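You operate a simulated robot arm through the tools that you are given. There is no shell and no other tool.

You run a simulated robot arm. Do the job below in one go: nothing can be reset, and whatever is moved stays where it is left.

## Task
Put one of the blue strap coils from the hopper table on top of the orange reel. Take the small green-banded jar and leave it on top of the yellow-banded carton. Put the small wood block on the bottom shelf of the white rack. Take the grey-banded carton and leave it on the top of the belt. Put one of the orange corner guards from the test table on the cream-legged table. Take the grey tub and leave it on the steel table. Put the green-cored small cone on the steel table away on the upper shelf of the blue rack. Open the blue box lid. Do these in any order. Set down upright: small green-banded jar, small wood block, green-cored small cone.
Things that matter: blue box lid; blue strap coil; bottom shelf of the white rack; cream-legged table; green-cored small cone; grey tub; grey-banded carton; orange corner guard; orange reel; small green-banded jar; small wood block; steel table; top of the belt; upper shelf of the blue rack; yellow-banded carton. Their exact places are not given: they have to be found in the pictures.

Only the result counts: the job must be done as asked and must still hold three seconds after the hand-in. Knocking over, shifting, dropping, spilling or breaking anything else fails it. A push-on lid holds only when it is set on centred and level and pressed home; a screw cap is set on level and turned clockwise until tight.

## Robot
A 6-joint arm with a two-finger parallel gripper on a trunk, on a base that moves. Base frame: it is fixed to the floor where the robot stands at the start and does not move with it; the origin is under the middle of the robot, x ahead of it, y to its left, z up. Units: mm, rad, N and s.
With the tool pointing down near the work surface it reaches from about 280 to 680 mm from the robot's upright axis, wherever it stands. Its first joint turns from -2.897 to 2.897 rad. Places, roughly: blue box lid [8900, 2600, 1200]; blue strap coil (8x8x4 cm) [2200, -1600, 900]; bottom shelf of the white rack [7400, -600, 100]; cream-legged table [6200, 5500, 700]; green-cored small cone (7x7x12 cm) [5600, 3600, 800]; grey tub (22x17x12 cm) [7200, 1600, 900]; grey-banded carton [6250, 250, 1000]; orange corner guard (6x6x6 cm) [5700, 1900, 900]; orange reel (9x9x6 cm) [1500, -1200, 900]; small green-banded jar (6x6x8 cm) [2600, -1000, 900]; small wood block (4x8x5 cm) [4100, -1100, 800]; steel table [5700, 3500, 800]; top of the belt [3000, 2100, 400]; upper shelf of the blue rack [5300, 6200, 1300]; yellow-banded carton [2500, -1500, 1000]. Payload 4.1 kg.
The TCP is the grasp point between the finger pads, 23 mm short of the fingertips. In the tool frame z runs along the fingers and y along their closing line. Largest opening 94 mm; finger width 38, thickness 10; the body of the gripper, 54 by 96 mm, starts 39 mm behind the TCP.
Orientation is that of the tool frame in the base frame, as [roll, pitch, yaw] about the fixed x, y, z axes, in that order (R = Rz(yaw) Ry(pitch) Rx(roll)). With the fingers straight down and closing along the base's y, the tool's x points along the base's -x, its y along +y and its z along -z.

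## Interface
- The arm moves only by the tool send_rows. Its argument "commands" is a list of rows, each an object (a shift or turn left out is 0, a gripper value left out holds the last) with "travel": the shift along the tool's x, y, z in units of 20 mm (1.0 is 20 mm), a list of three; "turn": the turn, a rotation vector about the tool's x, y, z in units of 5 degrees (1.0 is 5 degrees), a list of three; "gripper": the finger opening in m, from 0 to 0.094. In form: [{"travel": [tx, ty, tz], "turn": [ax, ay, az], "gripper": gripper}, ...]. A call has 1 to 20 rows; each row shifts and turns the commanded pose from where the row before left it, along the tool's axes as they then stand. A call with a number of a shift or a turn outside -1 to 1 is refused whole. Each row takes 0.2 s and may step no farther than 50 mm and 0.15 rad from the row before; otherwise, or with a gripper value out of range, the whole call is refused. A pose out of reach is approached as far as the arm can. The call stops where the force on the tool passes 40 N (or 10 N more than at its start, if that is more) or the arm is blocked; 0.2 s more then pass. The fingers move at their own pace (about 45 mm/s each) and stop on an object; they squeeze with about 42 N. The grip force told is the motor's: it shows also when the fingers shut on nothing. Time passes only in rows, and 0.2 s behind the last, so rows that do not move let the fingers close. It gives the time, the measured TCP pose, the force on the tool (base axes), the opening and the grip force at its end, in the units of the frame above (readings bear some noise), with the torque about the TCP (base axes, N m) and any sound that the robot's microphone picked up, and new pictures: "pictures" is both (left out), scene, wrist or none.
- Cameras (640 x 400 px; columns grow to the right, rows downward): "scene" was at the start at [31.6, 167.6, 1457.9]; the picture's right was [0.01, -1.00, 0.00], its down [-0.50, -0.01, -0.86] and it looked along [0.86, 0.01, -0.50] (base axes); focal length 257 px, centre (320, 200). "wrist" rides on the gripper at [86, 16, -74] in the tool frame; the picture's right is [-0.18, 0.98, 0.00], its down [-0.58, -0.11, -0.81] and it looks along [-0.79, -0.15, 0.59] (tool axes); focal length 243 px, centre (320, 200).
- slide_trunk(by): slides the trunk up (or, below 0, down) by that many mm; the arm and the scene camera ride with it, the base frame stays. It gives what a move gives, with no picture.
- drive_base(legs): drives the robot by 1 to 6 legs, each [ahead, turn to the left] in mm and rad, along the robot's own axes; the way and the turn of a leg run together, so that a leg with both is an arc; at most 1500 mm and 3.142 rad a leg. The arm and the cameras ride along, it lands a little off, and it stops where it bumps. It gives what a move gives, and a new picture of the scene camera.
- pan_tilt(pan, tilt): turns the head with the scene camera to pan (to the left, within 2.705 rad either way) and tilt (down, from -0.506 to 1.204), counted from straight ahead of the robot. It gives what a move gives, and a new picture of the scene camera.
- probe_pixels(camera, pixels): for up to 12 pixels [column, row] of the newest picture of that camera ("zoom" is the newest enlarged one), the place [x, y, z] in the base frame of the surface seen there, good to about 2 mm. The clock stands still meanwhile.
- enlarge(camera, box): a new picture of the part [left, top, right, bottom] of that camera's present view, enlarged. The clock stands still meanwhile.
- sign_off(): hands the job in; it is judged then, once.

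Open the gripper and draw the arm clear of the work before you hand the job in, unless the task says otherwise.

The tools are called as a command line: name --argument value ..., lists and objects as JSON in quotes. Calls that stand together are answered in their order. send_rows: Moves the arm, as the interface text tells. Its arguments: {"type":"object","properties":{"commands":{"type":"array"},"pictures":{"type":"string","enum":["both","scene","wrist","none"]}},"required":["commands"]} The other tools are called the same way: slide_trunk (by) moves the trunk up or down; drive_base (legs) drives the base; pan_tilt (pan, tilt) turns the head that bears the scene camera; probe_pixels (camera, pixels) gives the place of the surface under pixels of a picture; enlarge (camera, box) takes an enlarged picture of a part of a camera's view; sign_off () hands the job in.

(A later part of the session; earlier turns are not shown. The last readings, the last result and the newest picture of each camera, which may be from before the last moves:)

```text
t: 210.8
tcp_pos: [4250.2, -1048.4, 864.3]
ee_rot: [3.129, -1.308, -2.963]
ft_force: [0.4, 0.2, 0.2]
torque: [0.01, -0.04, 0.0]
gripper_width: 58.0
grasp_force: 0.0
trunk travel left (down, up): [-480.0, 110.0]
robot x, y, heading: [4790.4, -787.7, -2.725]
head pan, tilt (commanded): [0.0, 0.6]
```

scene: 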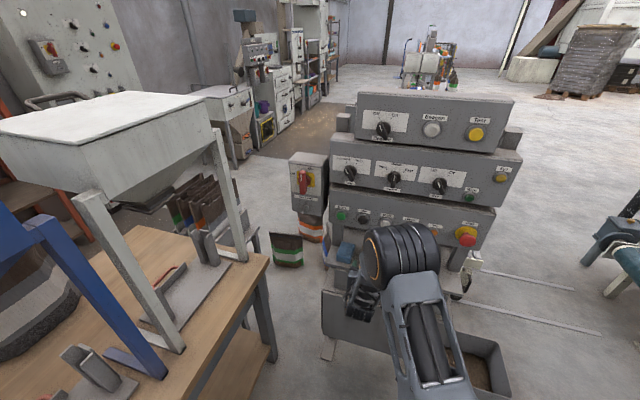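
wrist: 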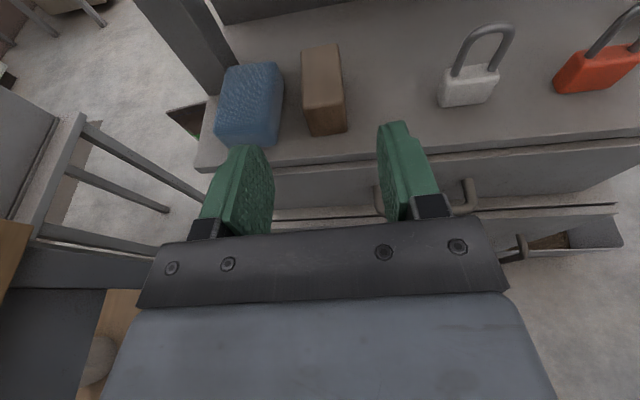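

The block and sponge are seen well here. I probe the block corners and sponge edge again.

probe_pixels --camera "wrist" --pixels '[[305, 50], [336, 46], [312, 105], [344, 101], [325, 75], [279, 70], [277, 125], [272, 140], [330, 125], [313, 125], [345, 122], [380, 100]]'

```text
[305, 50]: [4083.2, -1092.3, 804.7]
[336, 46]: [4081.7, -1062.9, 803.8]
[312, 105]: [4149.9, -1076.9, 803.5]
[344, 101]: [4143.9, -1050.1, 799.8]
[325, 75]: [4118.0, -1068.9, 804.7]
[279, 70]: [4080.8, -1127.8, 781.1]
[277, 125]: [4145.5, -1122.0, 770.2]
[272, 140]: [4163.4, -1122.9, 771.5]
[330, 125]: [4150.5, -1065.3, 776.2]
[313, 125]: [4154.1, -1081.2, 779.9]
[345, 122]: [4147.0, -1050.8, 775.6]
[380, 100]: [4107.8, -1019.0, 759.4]
```

Refined: block axis heading ≈ -2.935, centre (4112.6,-1074). I align to the pre-grasp pose.

send_rows --commands '[{"turn": [0.309, 0, -0.083]}, {"travel": [-0.667, 0.053, 0.518]}, {"travel": [-0.667, 0.053, 0.518]}, {"travel": [-0.667, 0.053, 0.518]}]' --pictures "wrist"

```text
t: 211.8
tcp_pos: [4231.3, -1048.3, 816.3]
ee_rot: [3.127, -1.308, -2.934]
ft_force: [-0.1, -0.3, 0.1]
torque: [0.02, 0.02, 0.01]
gripper_width: 58.1
grasp_force: 0.0
trunk travel left (down, up): [-480.0, 110.0]
robot x, y, heading: [4792.8, -790.5, -2.723]
head pan, tilt (commanded): [0.0, 0.6]
```

wrist: 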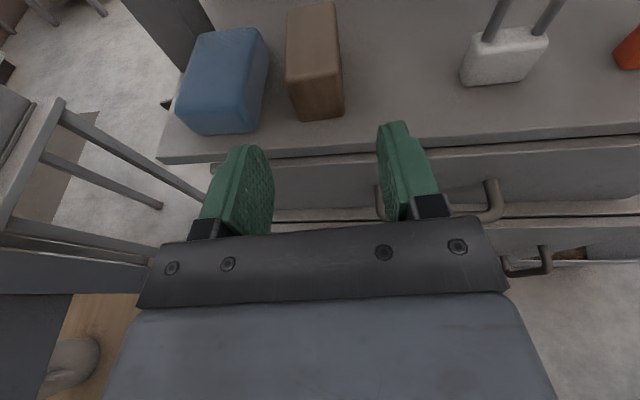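

Aligned with the block between the fingers. I advance in, keeping 7 mm above the ledge.

send_rows --commands '[{"travel": [0.03, 0, 0.917]}, {"travel": [0.03, 0, 0.917]}, {"travel": [0.03, 0, 0.917]}, {"travel": [0.03, 0, 0.917]}, {"travel": [0.03, 0, 0.917]}, {"travel": [0.03, 0, 0.917]}]' --pictures "wrist"

```text
t: 213.2
tcp_pos: [4125.8, -1068.5, 791.2]
ee_rot: [3.126, -1.307, -2.933]
ft_force: [-0.1, -0.5, 0.1]
torque: [-0.02, 0.01, -0.02]
gripper_width: 57.9
grasp_force: 0.0
trunk travel left (down, up): [-480.0, 110.0]
robot x, y, heading: [4793.1, -789.2, -2.723]
head pan, tilt (commanded): [0.0, 0.6]
```

wrist: 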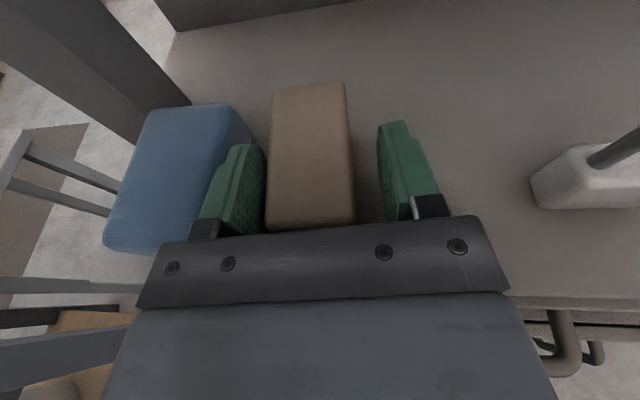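

The block is slightly left of centre; I shift 3 mm left and close.

send_rows --commands '[{"travel": [0, -0.15, 0]}, {"gripper": 0.03}, {"gripper": 0.03}, {"gripper": 0.03}, {"gripper": 0.03}]' --pictures "wrist"

```text
t: 214.4
tcp_pos: [4125.9, -1071.7, 791.3]
ee_rot: [3.128, -1.309, -2.935]
ft_force: [0.0, 0.0, 0.3]
torque: [-0.02, 0.03, -0.04]
gripper_width: 37.6
grasp_force: 42.0
trunk travel left (down, up): [-480.0, 110.0]
robot x, y, heading: [4794.8, -793.0, -2.724]
head pan, tilt (commanded): [0.0, 0.6]
```

wrist: 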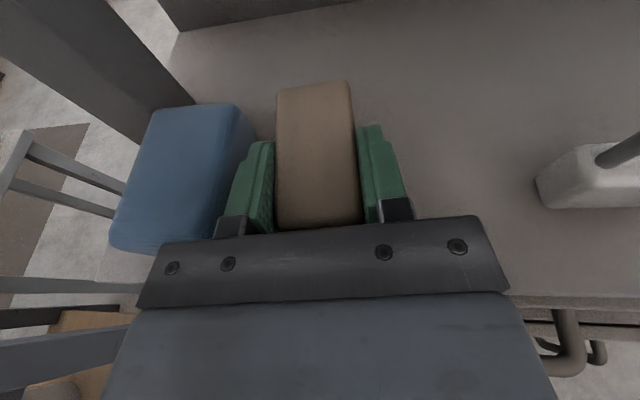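

Gripped (37.6 mm). I lift 15 mm, retreat out from under the panel, then raise.

send_rows --commands '[{"travel": [0.36, 0, -0.1]}, {"travel": [0.36, 0, -0.1]}, {"travel": [-0.22, 0, -0.905]}, {"travel": [-0.22, 0, -0.905]}, {"travel": [-0.22, 0, -0.905]}, {"travel": [-0.22, 0, -0.905]}, {"travel": [-0.22, 0, -0.905]}, {"travel": [-0.22, 0, -0.905]}, {"travel": [-0.22, 0, -0.905]}, {"travel": [-0.22, 0, -0.905]}, {"travel": [0.9, 0, -0.3]}, {"travel": [0.9, 0, -0.3]}, {"travel": [0.9, 0, -0.3]}, {"travel": [0.9, 0, -0.3]}, {"travel": [0.9, 0, -0.3]}, {"travel": [0.9, 0, -0.3]}, {"travel": [0.9, 0, -0.3]}]' --pictures "both"

```text
t: 218.0
tcp_pos: [4280.9, -1043.2, 942.5]
ee_rot: [3.124, -1.306, -2.93]
ft_force: [-0.4, -0.9, -0.3]
torque: [0.01, 0.0, 0.03]
gripper_width: 37.4
grasp_force: 41.9
trunk travel left (down, up): [-480.0, 110.0]
robot x, y, heading: [4789.1, -787.5, -2.717]
head pan, tilt (commanded): [0.0, 0.6]
```

scene: 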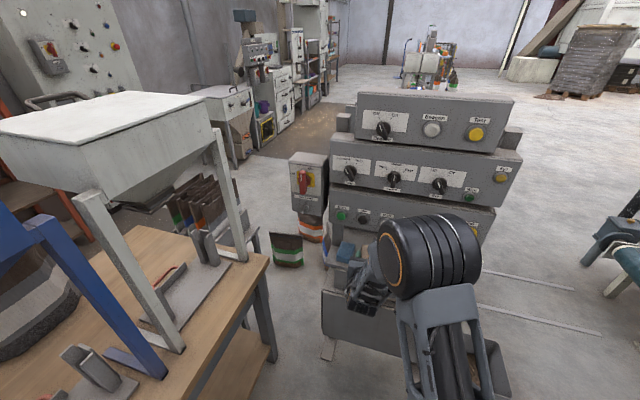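
wrist: 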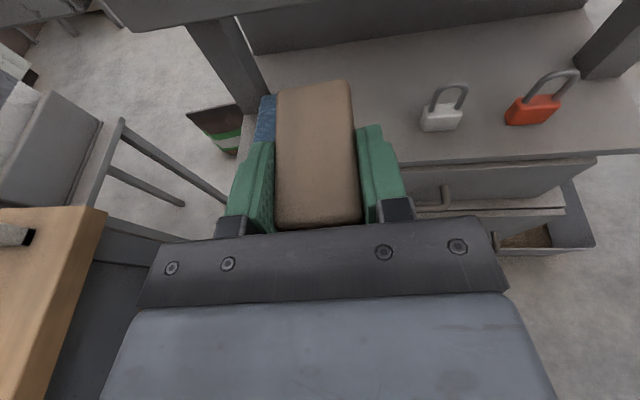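

Block is held. I back off from the cabinet, turn left to heading 0, and drive toward the white rack.

drive_base --legs '[[-300, 0], [0, 2.72], [1200, 0]]'

pan_tilt --pan 0.0 --tilt 0.5

```text
t: 232.1
tcp_pos: [6851.3, -703.2, 941.9]
ee_rot: [3.127, -1.308, -0.241]
ft_force: [0.4, 0.0, -0.6]
torque: [0.0, 0.0, 0.02]
gripper_width: 37.6
grasp_force: 42.6
trunk travel left (down, up): [-480.0, 110.0]
robot x, y, heading: [6284.1, -707.5, -0.034]
head pan, tilt (commanded): [0.0, 0.6]
```

scene: 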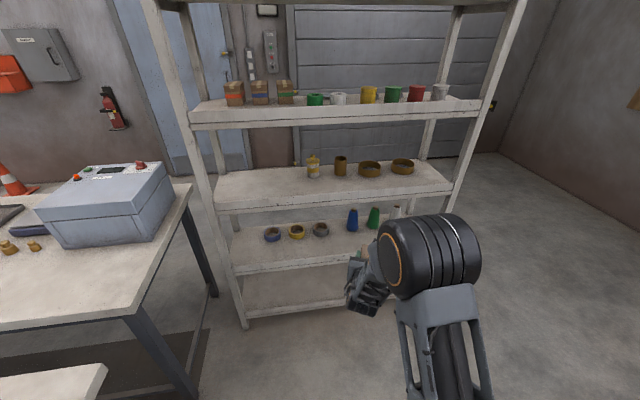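

```text
t: 232.8
tcp_pos: [6851.4, -703.5, 941.6]
ee_rot: [3.125, -1.306, -0.241]
ft_force: [-0.1, 1.1, -1.1]
torque: [0.01, 0.01, -0.01]
gripper_width: 37.5
grasp_force: 42.7
trunk travel left (down, up): [-480.0, 110.0]
robot x, y, heading: [6281.2, -711.0, -0.035]
head pan, tilt (commanded): [0.0, 0.499]
```

scene: 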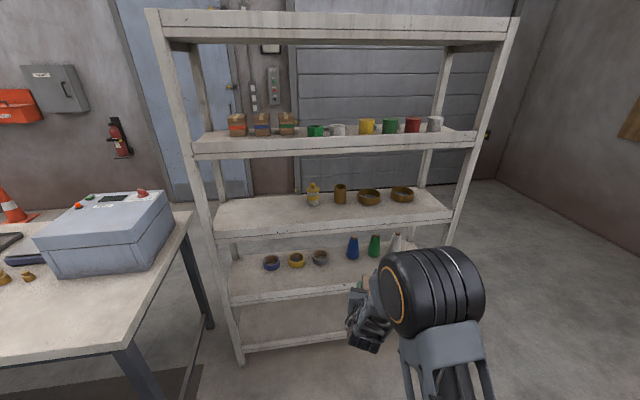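

I probe the rack's shelves: bottom shelf front edge around (290,342), second shelf (290,295), and posts.

probe_pixels --camera "scene" --pixels '[[243, 345], [290, 343], [330, 338], [270, 325], [310, 318], [290, 300], [290, 290], [238, 350], [232, 300], [330, 292], [455, 240], [240, 362]]'

enlarge --camera "scene" --box '[200, 220, 480, 395]'

```text
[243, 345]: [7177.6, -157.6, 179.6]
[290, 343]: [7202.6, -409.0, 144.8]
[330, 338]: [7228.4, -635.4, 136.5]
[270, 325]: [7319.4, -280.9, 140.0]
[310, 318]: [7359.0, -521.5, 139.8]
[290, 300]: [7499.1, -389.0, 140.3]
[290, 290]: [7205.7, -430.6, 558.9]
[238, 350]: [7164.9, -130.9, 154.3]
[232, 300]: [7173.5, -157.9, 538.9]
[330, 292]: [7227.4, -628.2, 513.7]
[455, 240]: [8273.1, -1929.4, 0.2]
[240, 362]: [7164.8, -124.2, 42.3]
```

```text
2.29 times, centred on (340, 308) of scene
```

zoom: 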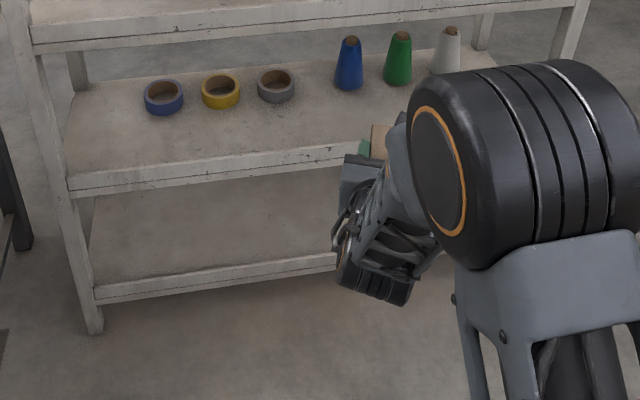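

The bottom shelf's surface is z=140 with its front edge at x≈7200; the shelf above starts at z≈514. I check the neighbouring table's right edge before moving.

probe_pixels --camera "scene" --pixels '[[190, 215], [130, 340], [165, 200], [140, 265], [205, 320], [60, 390], [185, 225], [100, 300]]'

```text
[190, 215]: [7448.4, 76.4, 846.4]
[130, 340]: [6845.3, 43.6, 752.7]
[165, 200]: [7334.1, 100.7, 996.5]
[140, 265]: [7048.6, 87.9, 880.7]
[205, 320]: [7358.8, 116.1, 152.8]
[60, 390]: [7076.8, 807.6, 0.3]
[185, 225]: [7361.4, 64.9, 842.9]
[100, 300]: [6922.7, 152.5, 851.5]
```

The neighbouring table's edge is at y≈45-75. I drive to about (6590,-480), facing the rack.

drive_base --legs '[[0, 0.62], [370, 0], [0, -0.49]]'

slide_trunk --by -480

pan_tilt --pan 0.0 --tilt 0.5

```text
t: 238.2
tcp_pos: [7148.2, -441.1, 942.3]
ee_rot: [3.122, -1.305, -0.12]
ft_force: [-29.7, 1.0, -4.1]
torque: [-0.04, 0.31, 0.41]
gripper_width: 37.2
grasp_force: 42.1
trunk travel left (down, up): [-480.0, 110.0]
robot x, y, heading: [6585.4, -509.5, 0.08]
head pan, tilt (commanded): [0.0, 0.499]
```

scene: 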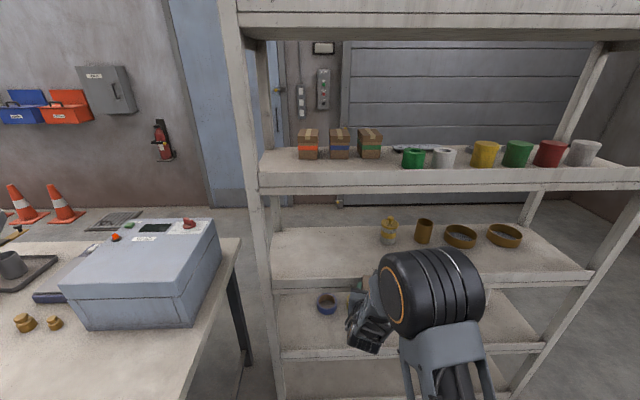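

```text
refused: -480 is not a number from -400 to 400
```

```text
t: 238.8
tcp_pos: [7148.4, -441.2, 941.3]
ee_rot: [3.121, -1.303, -0.119]
ft_force: [-17.1, -1.0, 1.1]
torque: [0.0, -0.07, 0.16]
gripper_width: 37.5
grasp_force: 42.1
trunk travel left (down, up): [-480.0, 110.0]
robot x, y, heading: [6580.7, -512.6, 0.081]
head pan, tilt (commanded): [0.0, 0.499]
```

scene: 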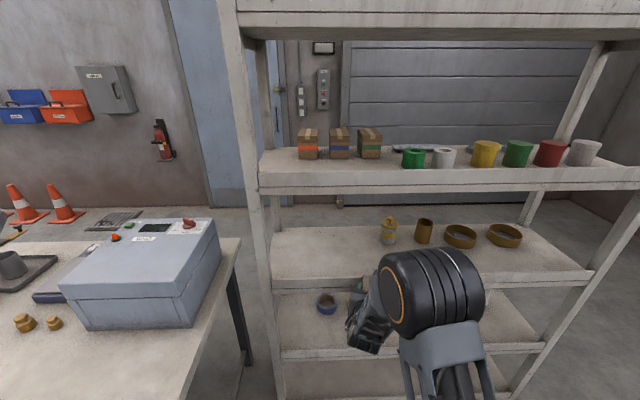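

The block's tip touches the rack's shelf lip (force -17 N in x). I back off at once and check the rack.

drive_base --legs '[[-120, 0]]'

send_rows --commands '[{"travel": [0, 0, 0]}]' --pictures "wrist"

```text
t: 240.0
tcp_pos: [7031.1, -451.1, 941.5]
ee_rot: [3.123, -1.303, -0.119]
ft_force: [0.2, 0.0, -0.7]
torque: [0.0, 0.0, 0.01]
gripper_width: 37.4
grasp_force: 42.1
trunk travel left (down, up): [-480.0, 110.0]
robot x, y, heading: [6463.5, -524.4, 0.083]
head pan, tilt (commanded): [0.0, 0.499]
```

scene: 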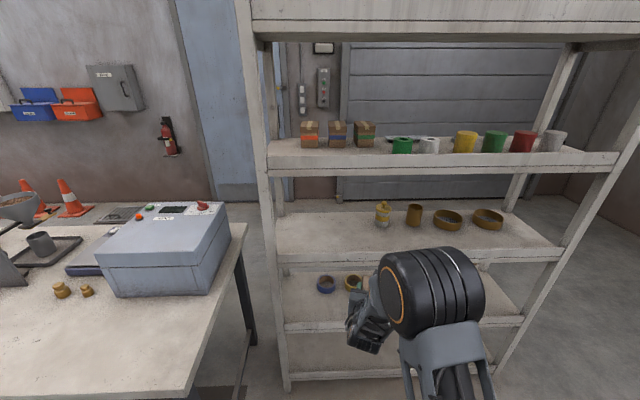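

```text
t: 240.4
tcp_pos: [7030.6, -450.2, 941.4]
ee_rot: [3.121, -1.304, -0.118]
ft_force: [-0.7, 0.1, -1.9]
torque: [0.02, -0.03, 0.01]
gripper_width: 37.5
grasp_force: 42.0
trunk travel left (down, up): [-480.0, 110.0]
robot x, y, heading: [6467.9, -521.9, 0.079]
head pan, tilt (commanded): [0.0, 0.499]
```

wrist: 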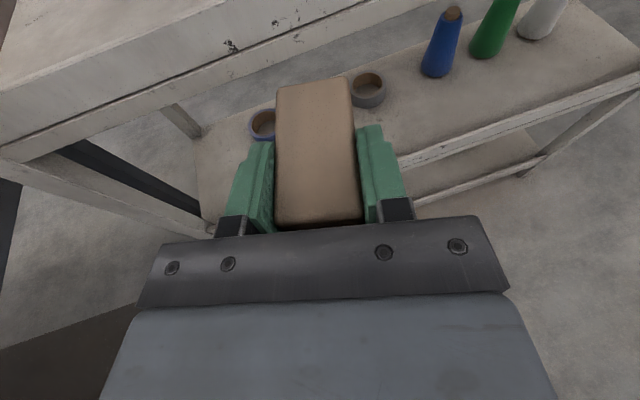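

The block's hold looks unchanged. I probe the rack's post and bottom shelf edge again to see whether it moved.

probe_pixels --camera "scene" --pixels '[[287, 385], [283, 340], [300, 376], [340, 372], [300, 328], [340, 325], [310, 350], [420, 322], [264, 170], [300, 170], [560, 250], [500, 365]]'

```text
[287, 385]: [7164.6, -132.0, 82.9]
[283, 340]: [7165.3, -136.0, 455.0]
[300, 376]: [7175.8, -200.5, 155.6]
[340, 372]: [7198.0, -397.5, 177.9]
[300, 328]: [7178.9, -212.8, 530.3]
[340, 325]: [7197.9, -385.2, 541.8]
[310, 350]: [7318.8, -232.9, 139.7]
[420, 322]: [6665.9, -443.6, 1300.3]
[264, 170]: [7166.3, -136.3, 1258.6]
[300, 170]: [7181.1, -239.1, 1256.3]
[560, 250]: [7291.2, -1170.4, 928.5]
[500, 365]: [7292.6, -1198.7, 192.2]
```

The rack did not move (post still at (7165,-132)). But the bottom shelf has a raised front lip (z≈180+), so the flat 75° grip won't clear it; I plan to set the block on the neighbouring table corner and regrasp steeper. I probe that free spot.

probe_pixels --camera "scene" --pixels '[[150, 340], [200, 320], [120, 330], [180, 370], [60, 340], [87, 290], [60, 292], [130, 385], [215, 280], [340, 365], [330, 378], [380, 345]]'

```text
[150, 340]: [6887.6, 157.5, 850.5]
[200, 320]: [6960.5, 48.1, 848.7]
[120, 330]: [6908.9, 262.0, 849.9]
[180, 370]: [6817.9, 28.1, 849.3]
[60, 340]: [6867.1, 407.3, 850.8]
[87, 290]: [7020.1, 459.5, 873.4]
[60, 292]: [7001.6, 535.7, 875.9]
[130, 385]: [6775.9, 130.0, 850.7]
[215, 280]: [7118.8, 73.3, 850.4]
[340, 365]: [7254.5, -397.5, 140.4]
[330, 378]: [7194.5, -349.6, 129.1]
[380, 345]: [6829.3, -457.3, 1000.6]
```

I turn toward the free table spot (6890,130) and approach it.

drive_base --legs '[[0, 0.91], [90, 0]]'

send_rows --commands '[{"travel": [0, 0, 0]}]' --pictures "wrist"

```text
t: 243.9
tcp_pos: [6808.2, 43.3, 939.4]
ee_rot: [3.12, -1.303, 0.786]
ft_force: [0.1, -0.5, -0.4]
torque: [-0.01, 0.01, -0.01]
gripper_width: 37.3
grasp_force: 42.1
trunk travel left (down, up): [-480.0, 110.0]
robot x, y, heading: [6515.4, -448.1, 0.993]
head pan, tilt (commanded): [0.0, 0.499]
```

scene: 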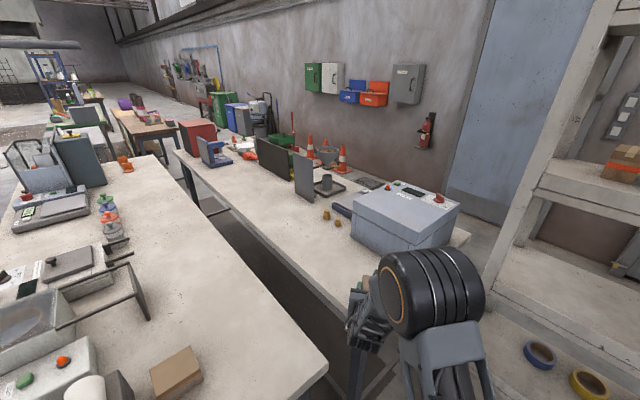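

```text
t: 244.3
tcp_pos: [6809.1, 41.1, 940.5]
ee_rot: [3.121, -1.304, 0.788]
ft_force: [0.1, -0.2, -1.1]
torque: [-0.03, 0.02, -0.02]
gripper_width: 37.3
grasp_force: 42.6
trunk travel left (down, up): [-480.0, 110.0]
robot x, y, heading: [6517.0, -449.1, 0.985]
head pan, tilt (commanded): [0.0, 0.499]
```

wrist: 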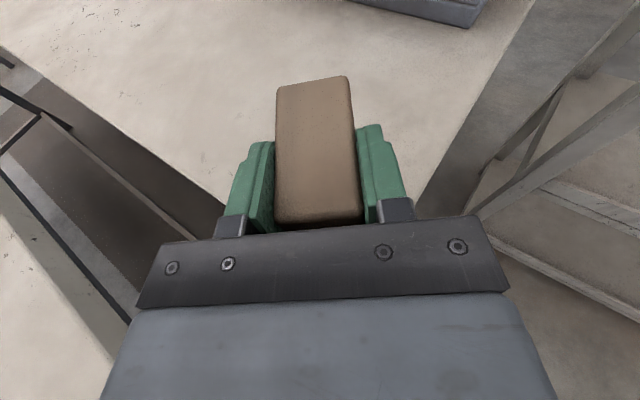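

The block is over the table's corner. I move it 95 mm further in and down to just above the surface.

send_rows --commands '[{"travel": [-0.228, -0.01, 0.884]}, {"travel": [-0.228, -0.01, 0.884]}, {"travel": [-0.228, -0.01, 0.884]}, {"travel": [-0.228, -0.01, 0.884]}, {"travel": [-0.228, -0.01, 0.884]}, {"travel": [-0.228, -0.01, 0.884]}]' --pictures "both"

```text
t: 245.7
tcp_pos: [6877.0, 108.9, 884.8]
ee_rot: [3.123, -1.305, 0.786]
ft_force: [-0.1, -0.2, -1.2]
torque: [-0.03, 0.05, 0.0]
gripper_width: 37.3
grasp_force: 41.7
trunk travel left (down, up): [-480.0, 110.0]
robot x, y, heading: [6516.6, -451.0, 0.989]
head pan, tilt (commanded): [0.0, 0.499]
```

scene: 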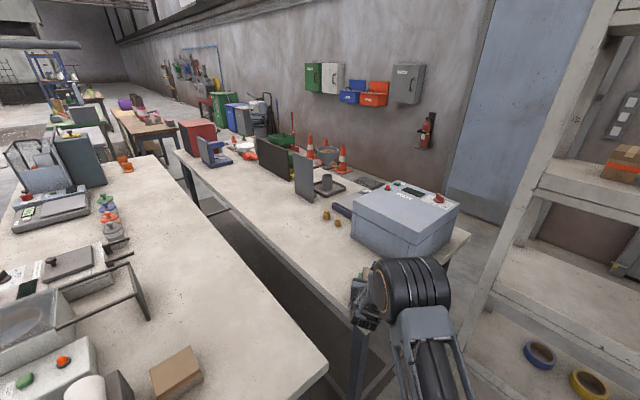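
wrist: 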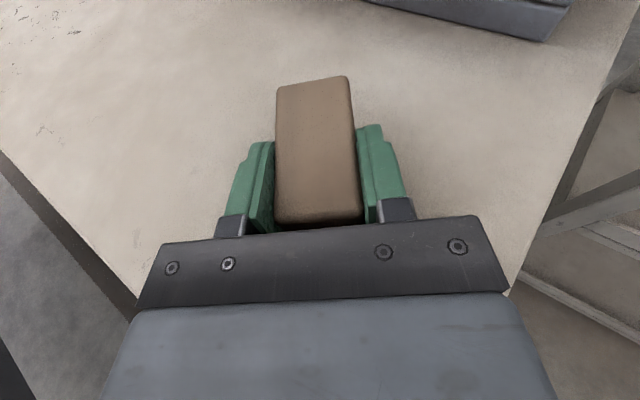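

Block is about 2 mm above the table. I lower in 1 mm steps until contact.

send_rows --commands '[{"travel": [-0.048, 0, 0.013]}, {"travel": [-0.048, 0, 0.013]}, {"travel": [-0.048, 0, 0.013]}]' --pictures "none"

```text
t: 246.5
tcp_pos: [6876.3, 108.4, 884.2]
ee_rot: [3.125, -1.305, 0.782]
ft_force: [-2.8, -1.9, 8.2]
torque: [-0.32, 0.58, 0.03]
gripper_width: 37.5
grasp_force: 42.0
trunk travel left (down, up): [-480.0, 110.0]
robot x, y, heading: [6516.8, -445.8, 0.992]
head pan, tilt (commanded): [0.0, 0.499]
```

Contact (8 N). I open, withdraw, and re-tilt the tool to 45°.

send_rows --commands '[{"gripper": 0.06}, {"gripper": 0.06}, {"gripper": 0.06}, {"travel": [0, 0, -0.5]}, {"travel": [0, 0, -1]}, {"travel": [0, 0, -1]}, {"travel": [0, 0, -1]}, {"travel": [0, 0, -1]}, {"travel": [0, 0, -1]}, {"travel": [0.9, 0, 0]}, {"travel": [0.9, 0, 0]}, {"travel": [0.9, 0, 0]}, {"travel": [0.9, 0, 0]}, {"turn": [0, -1, 0]}, {"turn": [0, -1, 0]}, {"turn": [0, -1, 0]}, {"turn": [0, -1, 0]}, {"turn": [0, -1, 0]}, {"turn": [0, -1, 0]}]' --pictures "both"

```text
t: 250.5
tcp_pos: [6812.9, 48.8, 981.4]
ee_rot: [3.135, -0.779, 0.771]
ft_force: [-0.4, 0.0, 0.5]
torque: [-0.02, 0.0, 0.0]
gripper_width: 60.0
grasp_force: 0.1
trunk travel left (down, up): [-480.0, 110.0]
robot x, y, heading: [6515.4, -445.4, 0.987]
head pan, tilt (commanded): [0.0, 0.499]
```

scene: 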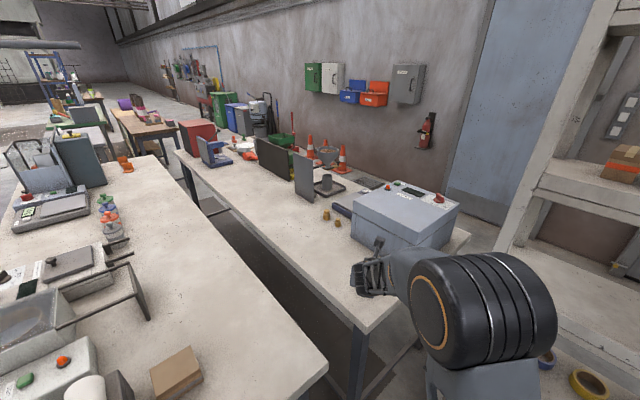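
wrist: 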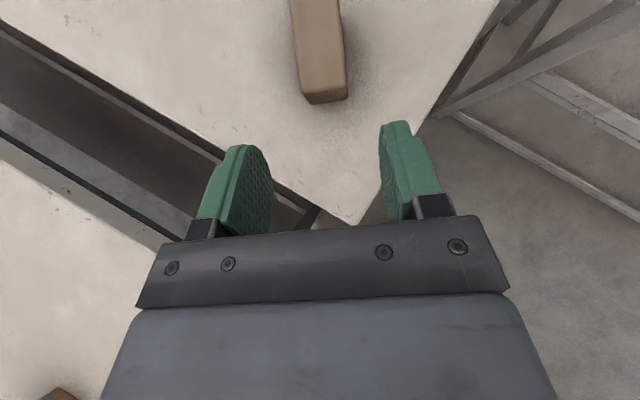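

The block stands on the table. I probe its top in the wrist view for the regrasp.

probe_pixels --camera "wrist" --pixels '[[304, 85], [343, 80], [322, 85], [297, 30], [338, 25], [318, 50], [320, 98], [320, 10], [295, 5], [335, 3]]'

```text
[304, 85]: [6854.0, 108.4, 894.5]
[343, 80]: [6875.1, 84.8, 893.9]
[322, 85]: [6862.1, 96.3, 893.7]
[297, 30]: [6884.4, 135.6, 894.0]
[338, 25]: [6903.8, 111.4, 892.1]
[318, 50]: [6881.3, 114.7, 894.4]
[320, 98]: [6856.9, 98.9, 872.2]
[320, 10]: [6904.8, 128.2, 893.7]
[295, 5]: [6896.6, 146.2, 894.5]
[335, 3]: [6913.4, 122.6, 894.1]
```

I approach along the 45° tool axis to the block centre and close.

send_rows --commands '[{"travel": [0.03, 0.004, 0.98]}, {"travel": [0.03, 0.004, 0.98]}, {"travel": [0.03, 0.004, 0.98]}, {"travel": [0.03, 0.004, 0.98]}, {"travel": [0.03, 0.004, 0.98]}, {"travel": [0.03, 0.004, 0.98]}]' --pictures "wrist"

```text
t: 251.9
tcp_pos: [6874.8, 107.6, 899.6]
ee_rot: [3.135, -0.78, 0.771]
ft_force: [0.1, -0.4, -0.4]
torque: [-0.03, 0.03, 0.03]
gripper_width: 60.3
grasp_force: 0.1
trunk travel left (down, up): [-480.0, 110.0]
robot x, y, heading: [6513.6, -445.6, 0.989]
head pan, tilt (commanded): [0.0, 0.499]
```

wrist: 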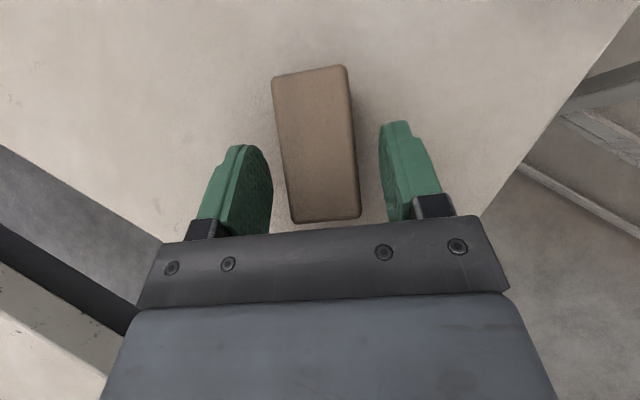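

I continue the last 19 mm and close on the block.

send_rows --commands '[{"travel": [0, 0, 0.48]}, {"travel": [0, 0, 0.45]}, {"gripper": 0.03}, {"gripper": 0.03}, {"gripper": 0.03}, {"gripper": 0.03}]' --pictures "wrist"

```text
t: 253.3
tcp_pos: [6884.9, 116.2, 887.2]
ee_rot: [3.135, -0.781, 0.771]
ft_force: [1.0, 0.6, 0.2]
torque: [0.01, 0.02, 0.0]
gripper_width: 37.5
grasp_force: 41.9
trunk travel left (down, up): [-480.0, 110.0]
robot x, y, heading: [6515.5, -446.9, 0.989]
head pan, tilt (commanded): [0.0, 0.499]
```

wrist: 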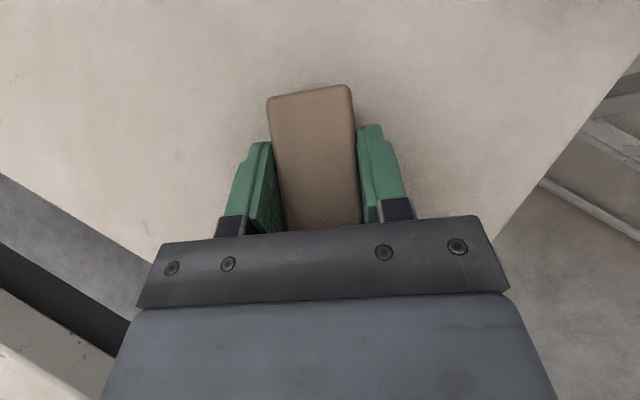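

Gripped (37.5 mm) with the block bottom 36.7 mm below the TCP. I lift and retract the arm, then back off and turn toward the rack.

send_rows --commands '[{"travel": [0.7, 0, -0.71]}, {"travel": [0.7, 0, -0.71]}, {"travel": [0.7, 0, -0.71]}, {"travel": [-0.167, 0, -0.94]}, {"travel": [-0.167, 0, -0.94]}, {"travel": [-0.167, 0, -0.94]}, {"travel": [-0.167, 0, -0.94]}, {"travel": [-0.167, 0, -0.94]}, {"travel": [-0.167, 0, -0.94]}, {"travel": [-0.167, 0, -0.94]}, {"travel": [-0.167, 0, -0.94]}, {"travel": [-0.167, 0, -0.94]}]' --pictures "none"

drive_base --legs '[[-130, 0], [0, -0.87]]'

slide_trunk --by -400

```text
t: 255.9
tcp_pos: [6782.1, 19.7, 1045.1]
ee_rot: [3.134, -0.778, 0.771]
ft_force: [0.5, -0.4, -0.4]
torque: [0.02, -0.02, 0.02]
gripper_width: 37.7
grasp_force: 41.8
trunk travel left (down, up): [-480.0, 110.0]
robot x, y, heading: [6517.0, -447.8, 0.986]
head pan, tilt (commanded): [0.0, 0.499]
```

```text
t: 259.4
tcp_pos: [6974.6, -461.5, 1045.1]
ee_rot: [3.136, -0.78, -0.102]
ft_force: [-0.2, 0.6, -0.3]
torque: [-0.01, 0.01, -0.02]
gripper_width: 37.4
grasp_force: 42.2
trunk travel left (down, up): [-480.0, 110.0]
robot x, y, heading: [6443.7, -555.6, 0.112]
head pan, tilt (commanded): [0.0, 0.499]
```

scene: 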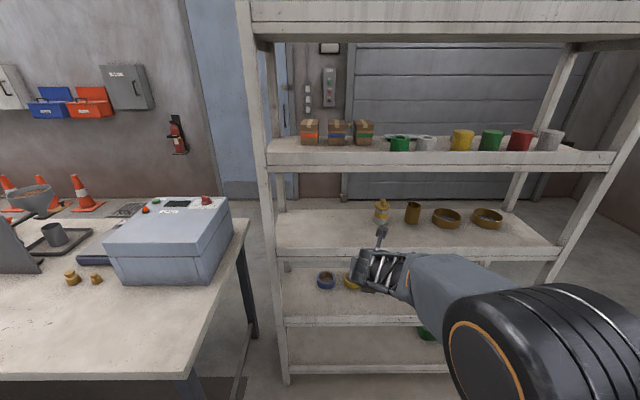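

```text
t: 263.2
tcp_pos: [6973.7, -460.2, 645.7]
ee_rot: [3.135, -0.781, -0.102]
ft_force: [-0.3, 0.3, -0.9]
torque: [0.03, 0.03, -0.02]
gripper_width: 37.4
grasp_force: 41.9
trunk travel left (down, up): [-80.0, 510.0]
robot x, y, heading: [6443.0, -554.7, 0.115]
head pan, tilt (commanded): [0.0, 0.499]
```

I lower the trunk the remaining 80 mm and then lower the arm to z≈266, in front of the rack.

slide_trunk --by -80

send_rows --commands '[{"travel": [-0.702, 0, 0.712]}, {"travel": [-0.702, 0, 0.712]}, {"travel": [-0.702, 0, 0.712]}, {"travel": [-0.702, 0, 0.712]}, {"travel": [-0.702, 0, 0.712]}, {"travel": [-0.702, 0, 0.712]}, {"travel": [-0.702, 0, 0.712]}, {"travel": [-0.702, 0, 0.712]}, {"travel": [-0.702, 0, 0.712]}, {"travel": [-0.702, 0, 0.712]}, {"travel": [-0.702, 0, 0.712]}, {"travel": [-0.702, 0, 0.712]}, {"travel": [-0.702, 0, 0.712]}, {"travel": [-0.702, 0, 0.712]}, {"travel": [-0.702, 0, 0.712]}]' --pictures "both"

```text
t: 264.4
tcp_pos: [6973.6, -459.4, 565.4]
ee_rot: [3.134, -0.781, -0.101]
ft_force: [0.4, 0.5, -0.6]
torque: [-0.02, -0.02, 0.05]
gripper_width: 37.6
grasp_force: 42.3
trunk travel left (down, up): [0.0, 590.0]
robot x, y, heading: [6446.6, -556.9, 0.115]
head pan, tilt (commanded): [0.0, 0.499]
```

```text
t: 267.6
tcp_pos: [6974.1, -462.2, 265.4]
ee_rot: [3.134, -0.779, -0.103]
ft_force: [-0.6, 0.9, -0.7]
torque: [0.04, -0.03, 0.0]
gripper_width: 37.4
grasp_force: 42.4
trunk travel left (down, up): [0.0, 590.0]
robot x, y, heading: [6448.4, -555.0, 0.11]
head pan, tilt (commanded): [0.0, 0.499]
```

scene: 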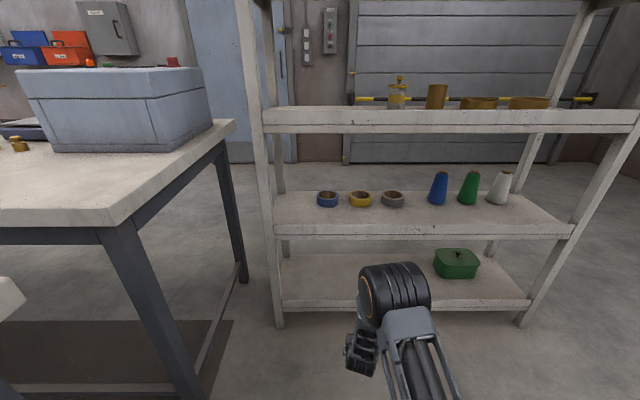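
wrist: 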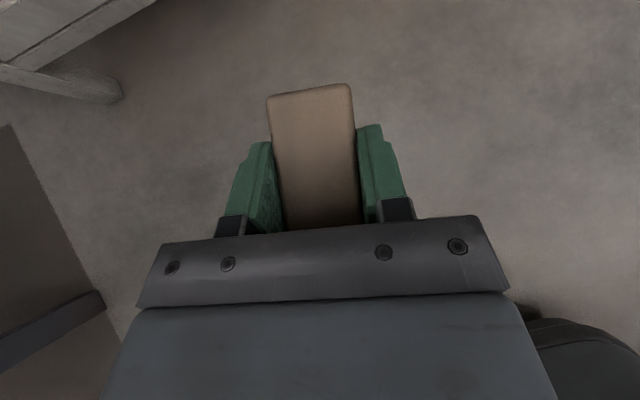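

Now the bottom shelf and green box are clearly seen. I probe lip and surface heights.

probe_pixels --camera "scene" --pixels '[[310, 300], [310, 304], [310, 308], [340, 300], [340, 296], [340, 290], [320, 270], [340, 255], [435, 265], [340, 232], [340, 226], [345, 302]]'

enlarge --camera "scene" --box '[260, 210, 400, 330]'

```text
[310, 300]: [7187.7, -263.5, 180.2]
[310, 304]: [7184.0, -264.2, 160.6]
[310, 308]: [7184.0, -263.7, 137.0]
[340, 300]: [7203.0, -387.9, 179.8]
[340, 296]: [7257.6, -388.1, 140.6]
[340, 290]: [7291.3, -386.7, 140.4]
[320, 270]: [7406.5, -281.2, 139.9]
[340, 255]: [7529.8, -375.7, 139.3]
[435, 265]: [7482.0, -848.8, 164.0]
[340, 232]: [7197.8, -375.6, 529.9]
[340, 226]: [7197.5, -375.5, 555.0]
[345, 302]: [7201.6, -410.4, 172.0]
```

```text
3.33 times, centred on (330, 270) of scene
```

zoom: 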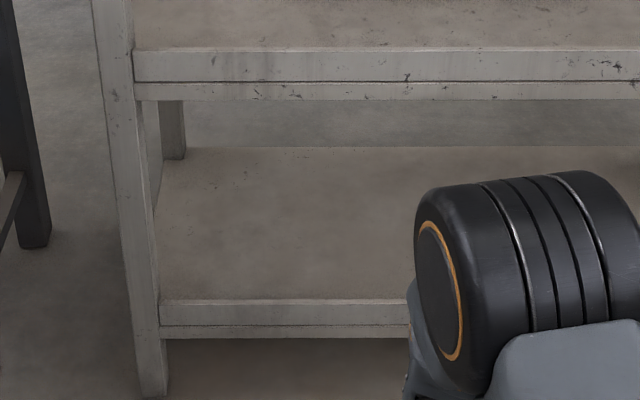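

Lip top is z=180 at x≈7184-7203; shelf surface z=140. I drive ahead 165 mm with the block at z≈229 (above the lip).

drive_base --legs '[[165, 0]]'

```text
t: 269.1
tcp_pos: [7139.1, -443.8, 264.9]
ee_rot: [3.134, -0.78, -0.102]
ft_force: [1.6, -0.8, -0.5]
torque: [-0.02, 0.0, 0.03]
gripper_width: 37.4
grasp_force: 42.5
trunk travel left (down, up): [0.0, 590.0]
robot x, y, heading: [6612.9, -536.2, 0.112]
head pan, tilt (commanded): [0.0, 0.499]
```

scene: 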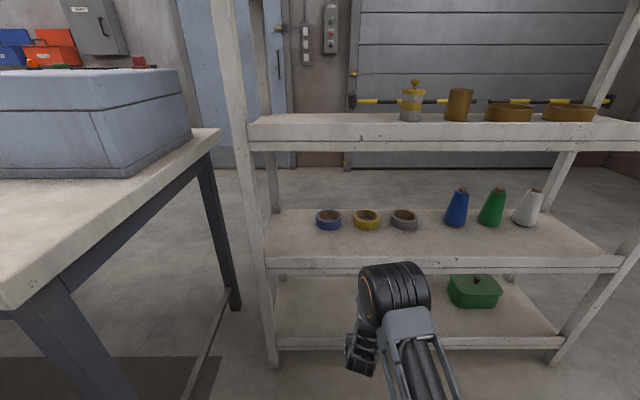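

Clear above the lip. I extend the block 165 mm into the shelf at constant height.

send_rows --commands '[{"travel": [0.653, 0, 0.643]}, {"travel": [0.653, 0, 0.643]}, {"travel": [0.653, 0, 0.643]}, {"travel": [0.653, 0, 0.643]}, {"travel": [0.653, 0, 0.643]}, {"travel": [0.653, 0, 0.643]}, {"travel": [0.653, 0, 0.643]}, {"travel": [0.653, 0, 0.643]}, {"travel": [0.653, 0, 0.643]}]' --pictures "both"

```text
t: 271.1
tcp_pos: [7304.3, -459.6, 263.6]
ee_rot: [3.133, -0.778, -0.102]
ft_force: [-0.4, 0.1, -0.5]
torque: [-0.01, 0.0, 0.02]
gripper_width: 37.5
grasp_force: 42.2
trunk travel left (down, up): [0.0, 590.0]
robot x, y, heading: [6610.3, -537.1, 0.11]
head pan, tilt (commanded): [0.0, 0.499]
```

scene: 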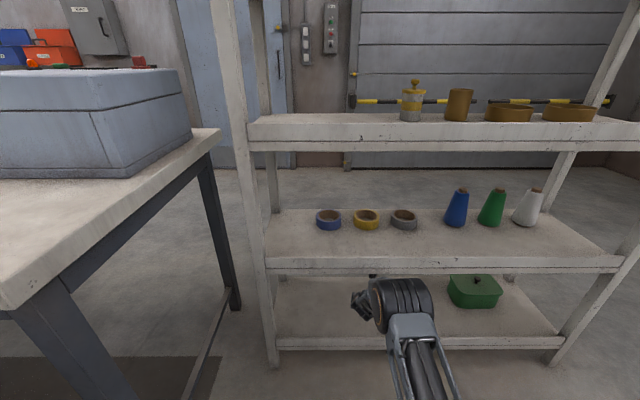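
wrist: 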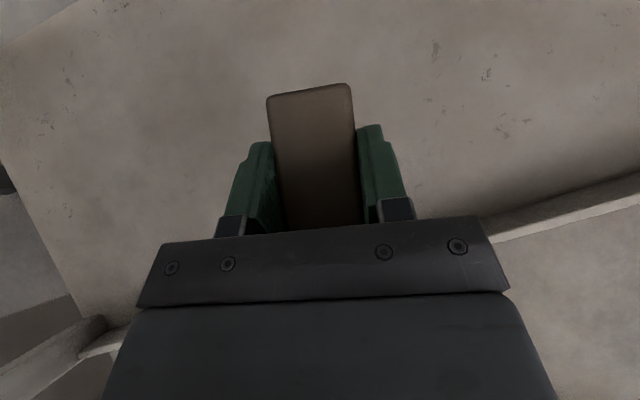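

I lower 84 mm to just above the shelf surface.

send_rows --commands '[{"travel": [-0.59, 0, 0.598]}, {"travel": [-0.59, 0, 0.598]}, {"travel": [-0.59, 0, 0.598]}, {"travel": [-0.59, 0, 0.598]}, {"travel": [-0.58, 0, 0.588]}]' --pictures "both"

```text
t: 272.3
tcp_pos: [7303.9, -462.3, 180.3]
ee_rot: [3.135, -0.781, -0.104]
ft_force: [-0.4, -0.6, -0.7]
torque: [0.01, -0.03, 0.0]
gripper_width: 37.3
grasp_force: 42.4
trunk travel left (down, up): [0.0, 590.0]
robot x, y, heading: [6610.6, -535.7, 0.111]
head pan, tilt (commanded): [0.0, 0.499]
```

scene: 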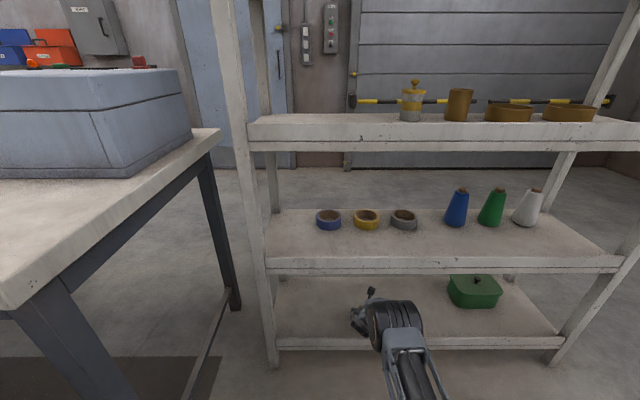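
wrist: 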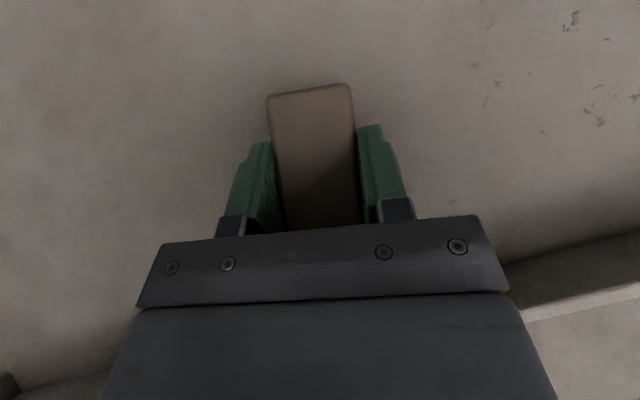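

Now 1 mm steps down until the block touches.

send_rows --commands '[{"travel": [-0.035, 0, 0.036]}, {"travel": [-0.035, 0, 0.036]}, {"travel": [-0.035, 0, 0.036]}]' --pictures "none"

```text
t: 273.1
tcp_pos: [7304.0, -461.7, 176.7]
ee_rot: [3.133, -0.78, -0.102]
ft_force: [-0.1, 0.7, -0.9]
torque: [0.02, -0.02, -0.01]
gripper_width: 37.4
grasp_force: 42.3
trunk travel left (down, up): [0.0, 590.0]
robot x, y, heading: [6610.6, -535.1, 0.112]
head pan, tilt (commanded): [0.0, 0.499]
```

send_rows --commands '[{"travel": [-0.035, 0, 0.036]}, {"travel": [-0.035, 0, 0.036]}]' --pictures "none"

```text
t: 273.7
tcp_pos: [7304.3, -461.2, 177.0]
ee_rot: [3.136, -0.782, -0.102]
ft_force: [-1.2, 0.0, 4.5]
torque: [0.12, 0.21, 0.05]
gripper_width: 37.5
grasp_force: 41.8
trunk travel left (down, up): [0.0, 590.0]
robot x, y, heading: [6611.3, -536.4, 0.115]
head pan, tilt (commanded): [0.0, 0.499]
```

Contact (4.5 N). I release and withdraw along the tool axis, then horizontally out of the rack.

send_rows --commands '[{"gripper": 0.06}, {"gripper": 0.06}, {"gripper": 0.06}, {"travel": [0, 0, -0.5]}, {"travel": [0, 0, -1]}, {"travel": [0, 0, -1]}, {"travel": [0, 0, -1]}, {"travel": [0, 0, -1]}, {"travel": [0, 0, -1]}, {"travel": [-0.65, 0, -0.64]}, {"travel": [-0.65, 0, -0.64]}, {"travel": [-0.65, 0, -0.64]}, {"travel": [-0.65, 0, -0.64]}, {"travel": [-0.65, 0, -0.64]}, {"travel": [-0.65, 0, -0.64]}]' --pictures "both"

```text
t: 276.9
tcp_pos: [7117.2, -441.3, 253.7]
ee_rot: [3.134, -0.78, -0.102]
ft_force: [0.2, 0.2, 1.0]
torque: [0.03, 0.04, -0.02]
gripper_width: 60.3
grasp_force: 0.2
trunk travel left (down, up): [0.0, 590.0]
robot x, y, heading: [6608.4, -535.9, 0.111]
head pan, tilt (commanded): [0.0, 0.499]
```

scene: 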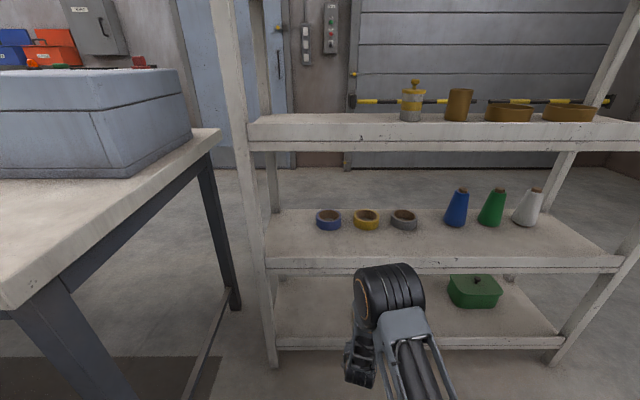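
wrist: 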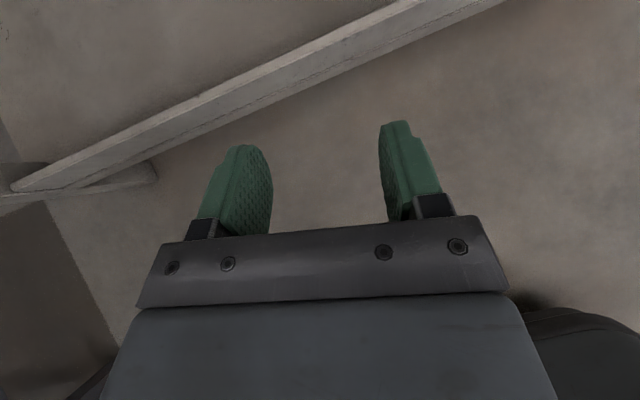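

I back off from the rack, raise the trunk, and check the block on the shelf.

drive_base --legs '[[-300, 0]]'

enlarge --camera "scene" --box '[260, 200, 540, 375]'

slide_trunk --by 400

```text
t: 278.9
tcp_pos: [6821.8, -477.6, 255.1]
ee_rot: [3.133, -0.781, -0.11]
ft_force: [0.5, -0.2, 0.4]
torque: [0.02, 0.01, -0.01]
gripper_width: 59.7
grasp_force: 0.1
trunk travel left (down, up): [0.0, 590.0]
robot x, y, heading: [6315.7, -570.9, 0.105]
head pan, tilt (commanded): [0.0, 0.499]
```

scene: 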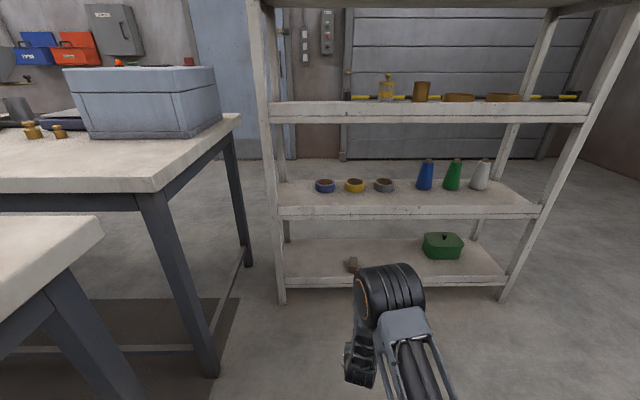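

```text
2.29 times, centred on (400, 288) of scene
```

zoom: 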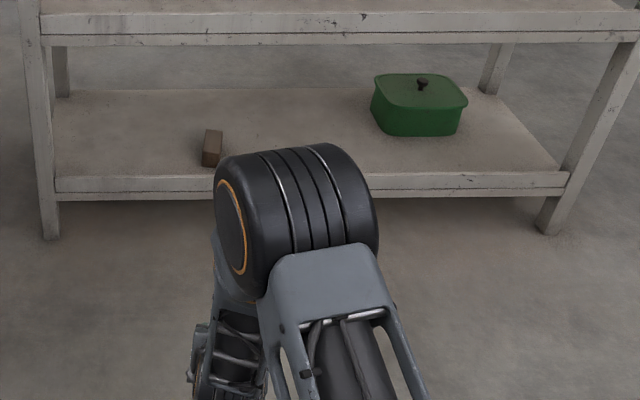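

```text
t: 282.7
tcp_pos: [6821.4, -478.3, 655.4]
ee_rot: [3.133, -0.78, -0.11]
ft_force: [0.2, 0.5, 0.7]
torque: [-0.03, 0.02, 0.0]
gripper_width: 59.9
grasp_force: 0.0
trunk travel left (down, up): [-400.0, 190.0]
robot x, y, heading: [6317.3, -573.3, 0.103]
head pan, tilt (commanded): [0.0, 0.499]
```

The block rests on the bottom shelf. I raise the arm and look left at the test table for the grey-banded carton.

send_rows --commands '[{"travel": [0.702, 0, -0.712]}, {"travel": [0.702, 0, -0.712]}, {"travel": [0.702, 0, -0.712]}, {"travel": [0.702, 0, -0.712]}, {"travel": [0.702, 0, -0.712]}, {"travel": [0.702, 0, -0.712]}, {"travel": [0.702, 0, -0.712]}, {"travel": [0.702, 0, -0.712]}, {"travel": [0.702, 0, -0.712]}, {"travel": [0.702, 0, -0.712]}, {"travel": [0.702, 0, -0.712]}, {"travel": [0.702, 0, -0.712]}, {"travel": [0.702, 0, -0.712]}, {"travel": [0.702, 0, -0.712]}, {"travel": [0.702, 0, -0.712]}, {"travel": [0.702, 0, -0.712]}, {"travel": [0.702, 0, -0.712]}, {"travel": [0.702, 0, -0.712]}, {"travel": [0.702, 0, -0.712]}, {"travel": [0.702, 0, -0.712]}]' --pictures "none"

pan_tilt --pan 1.4 --tilt 0.6

```text
t: 286.9
tcp_pos: [6821.6, -475.4, 1052.2]
ee_rot: [3.135, -0.778, -0.111]
ft_force: [0.3, 0.0, 0.6]
torque: [0.0, 0.0, 0.02]
gripper_width: 59.8
grasp_force: 0.0
trunk travel left (down, up): [-400.0, 190.0]
robot x, y, heading: [6315.9, -566.9, 0.108]
head pan, tilt (commanded): [0.0, 0.499]
```

```text
t: 288.5
tcp_pos: [6821.2, -476.4, 1053.0]
ee_rot: [3.133, -0.779, -0.111]
ft_force: [-0.3, 0.4, 0.6]
torque: [-0.02, 0.01, -0.02]
gripper_width: 60.0
grasp_force: 0.1
trunk travel left (down, up): [-400.0, 190.0]
robot x, y, heading: [6312.7, -570.4, 0.103]
head pan, tilt (commanded): [1.4, 0.6]
```

scene: 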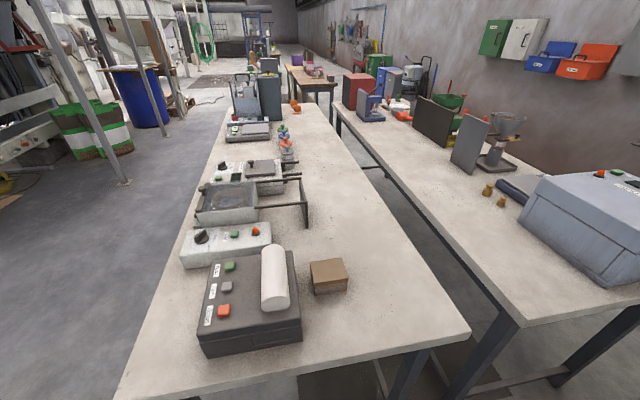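

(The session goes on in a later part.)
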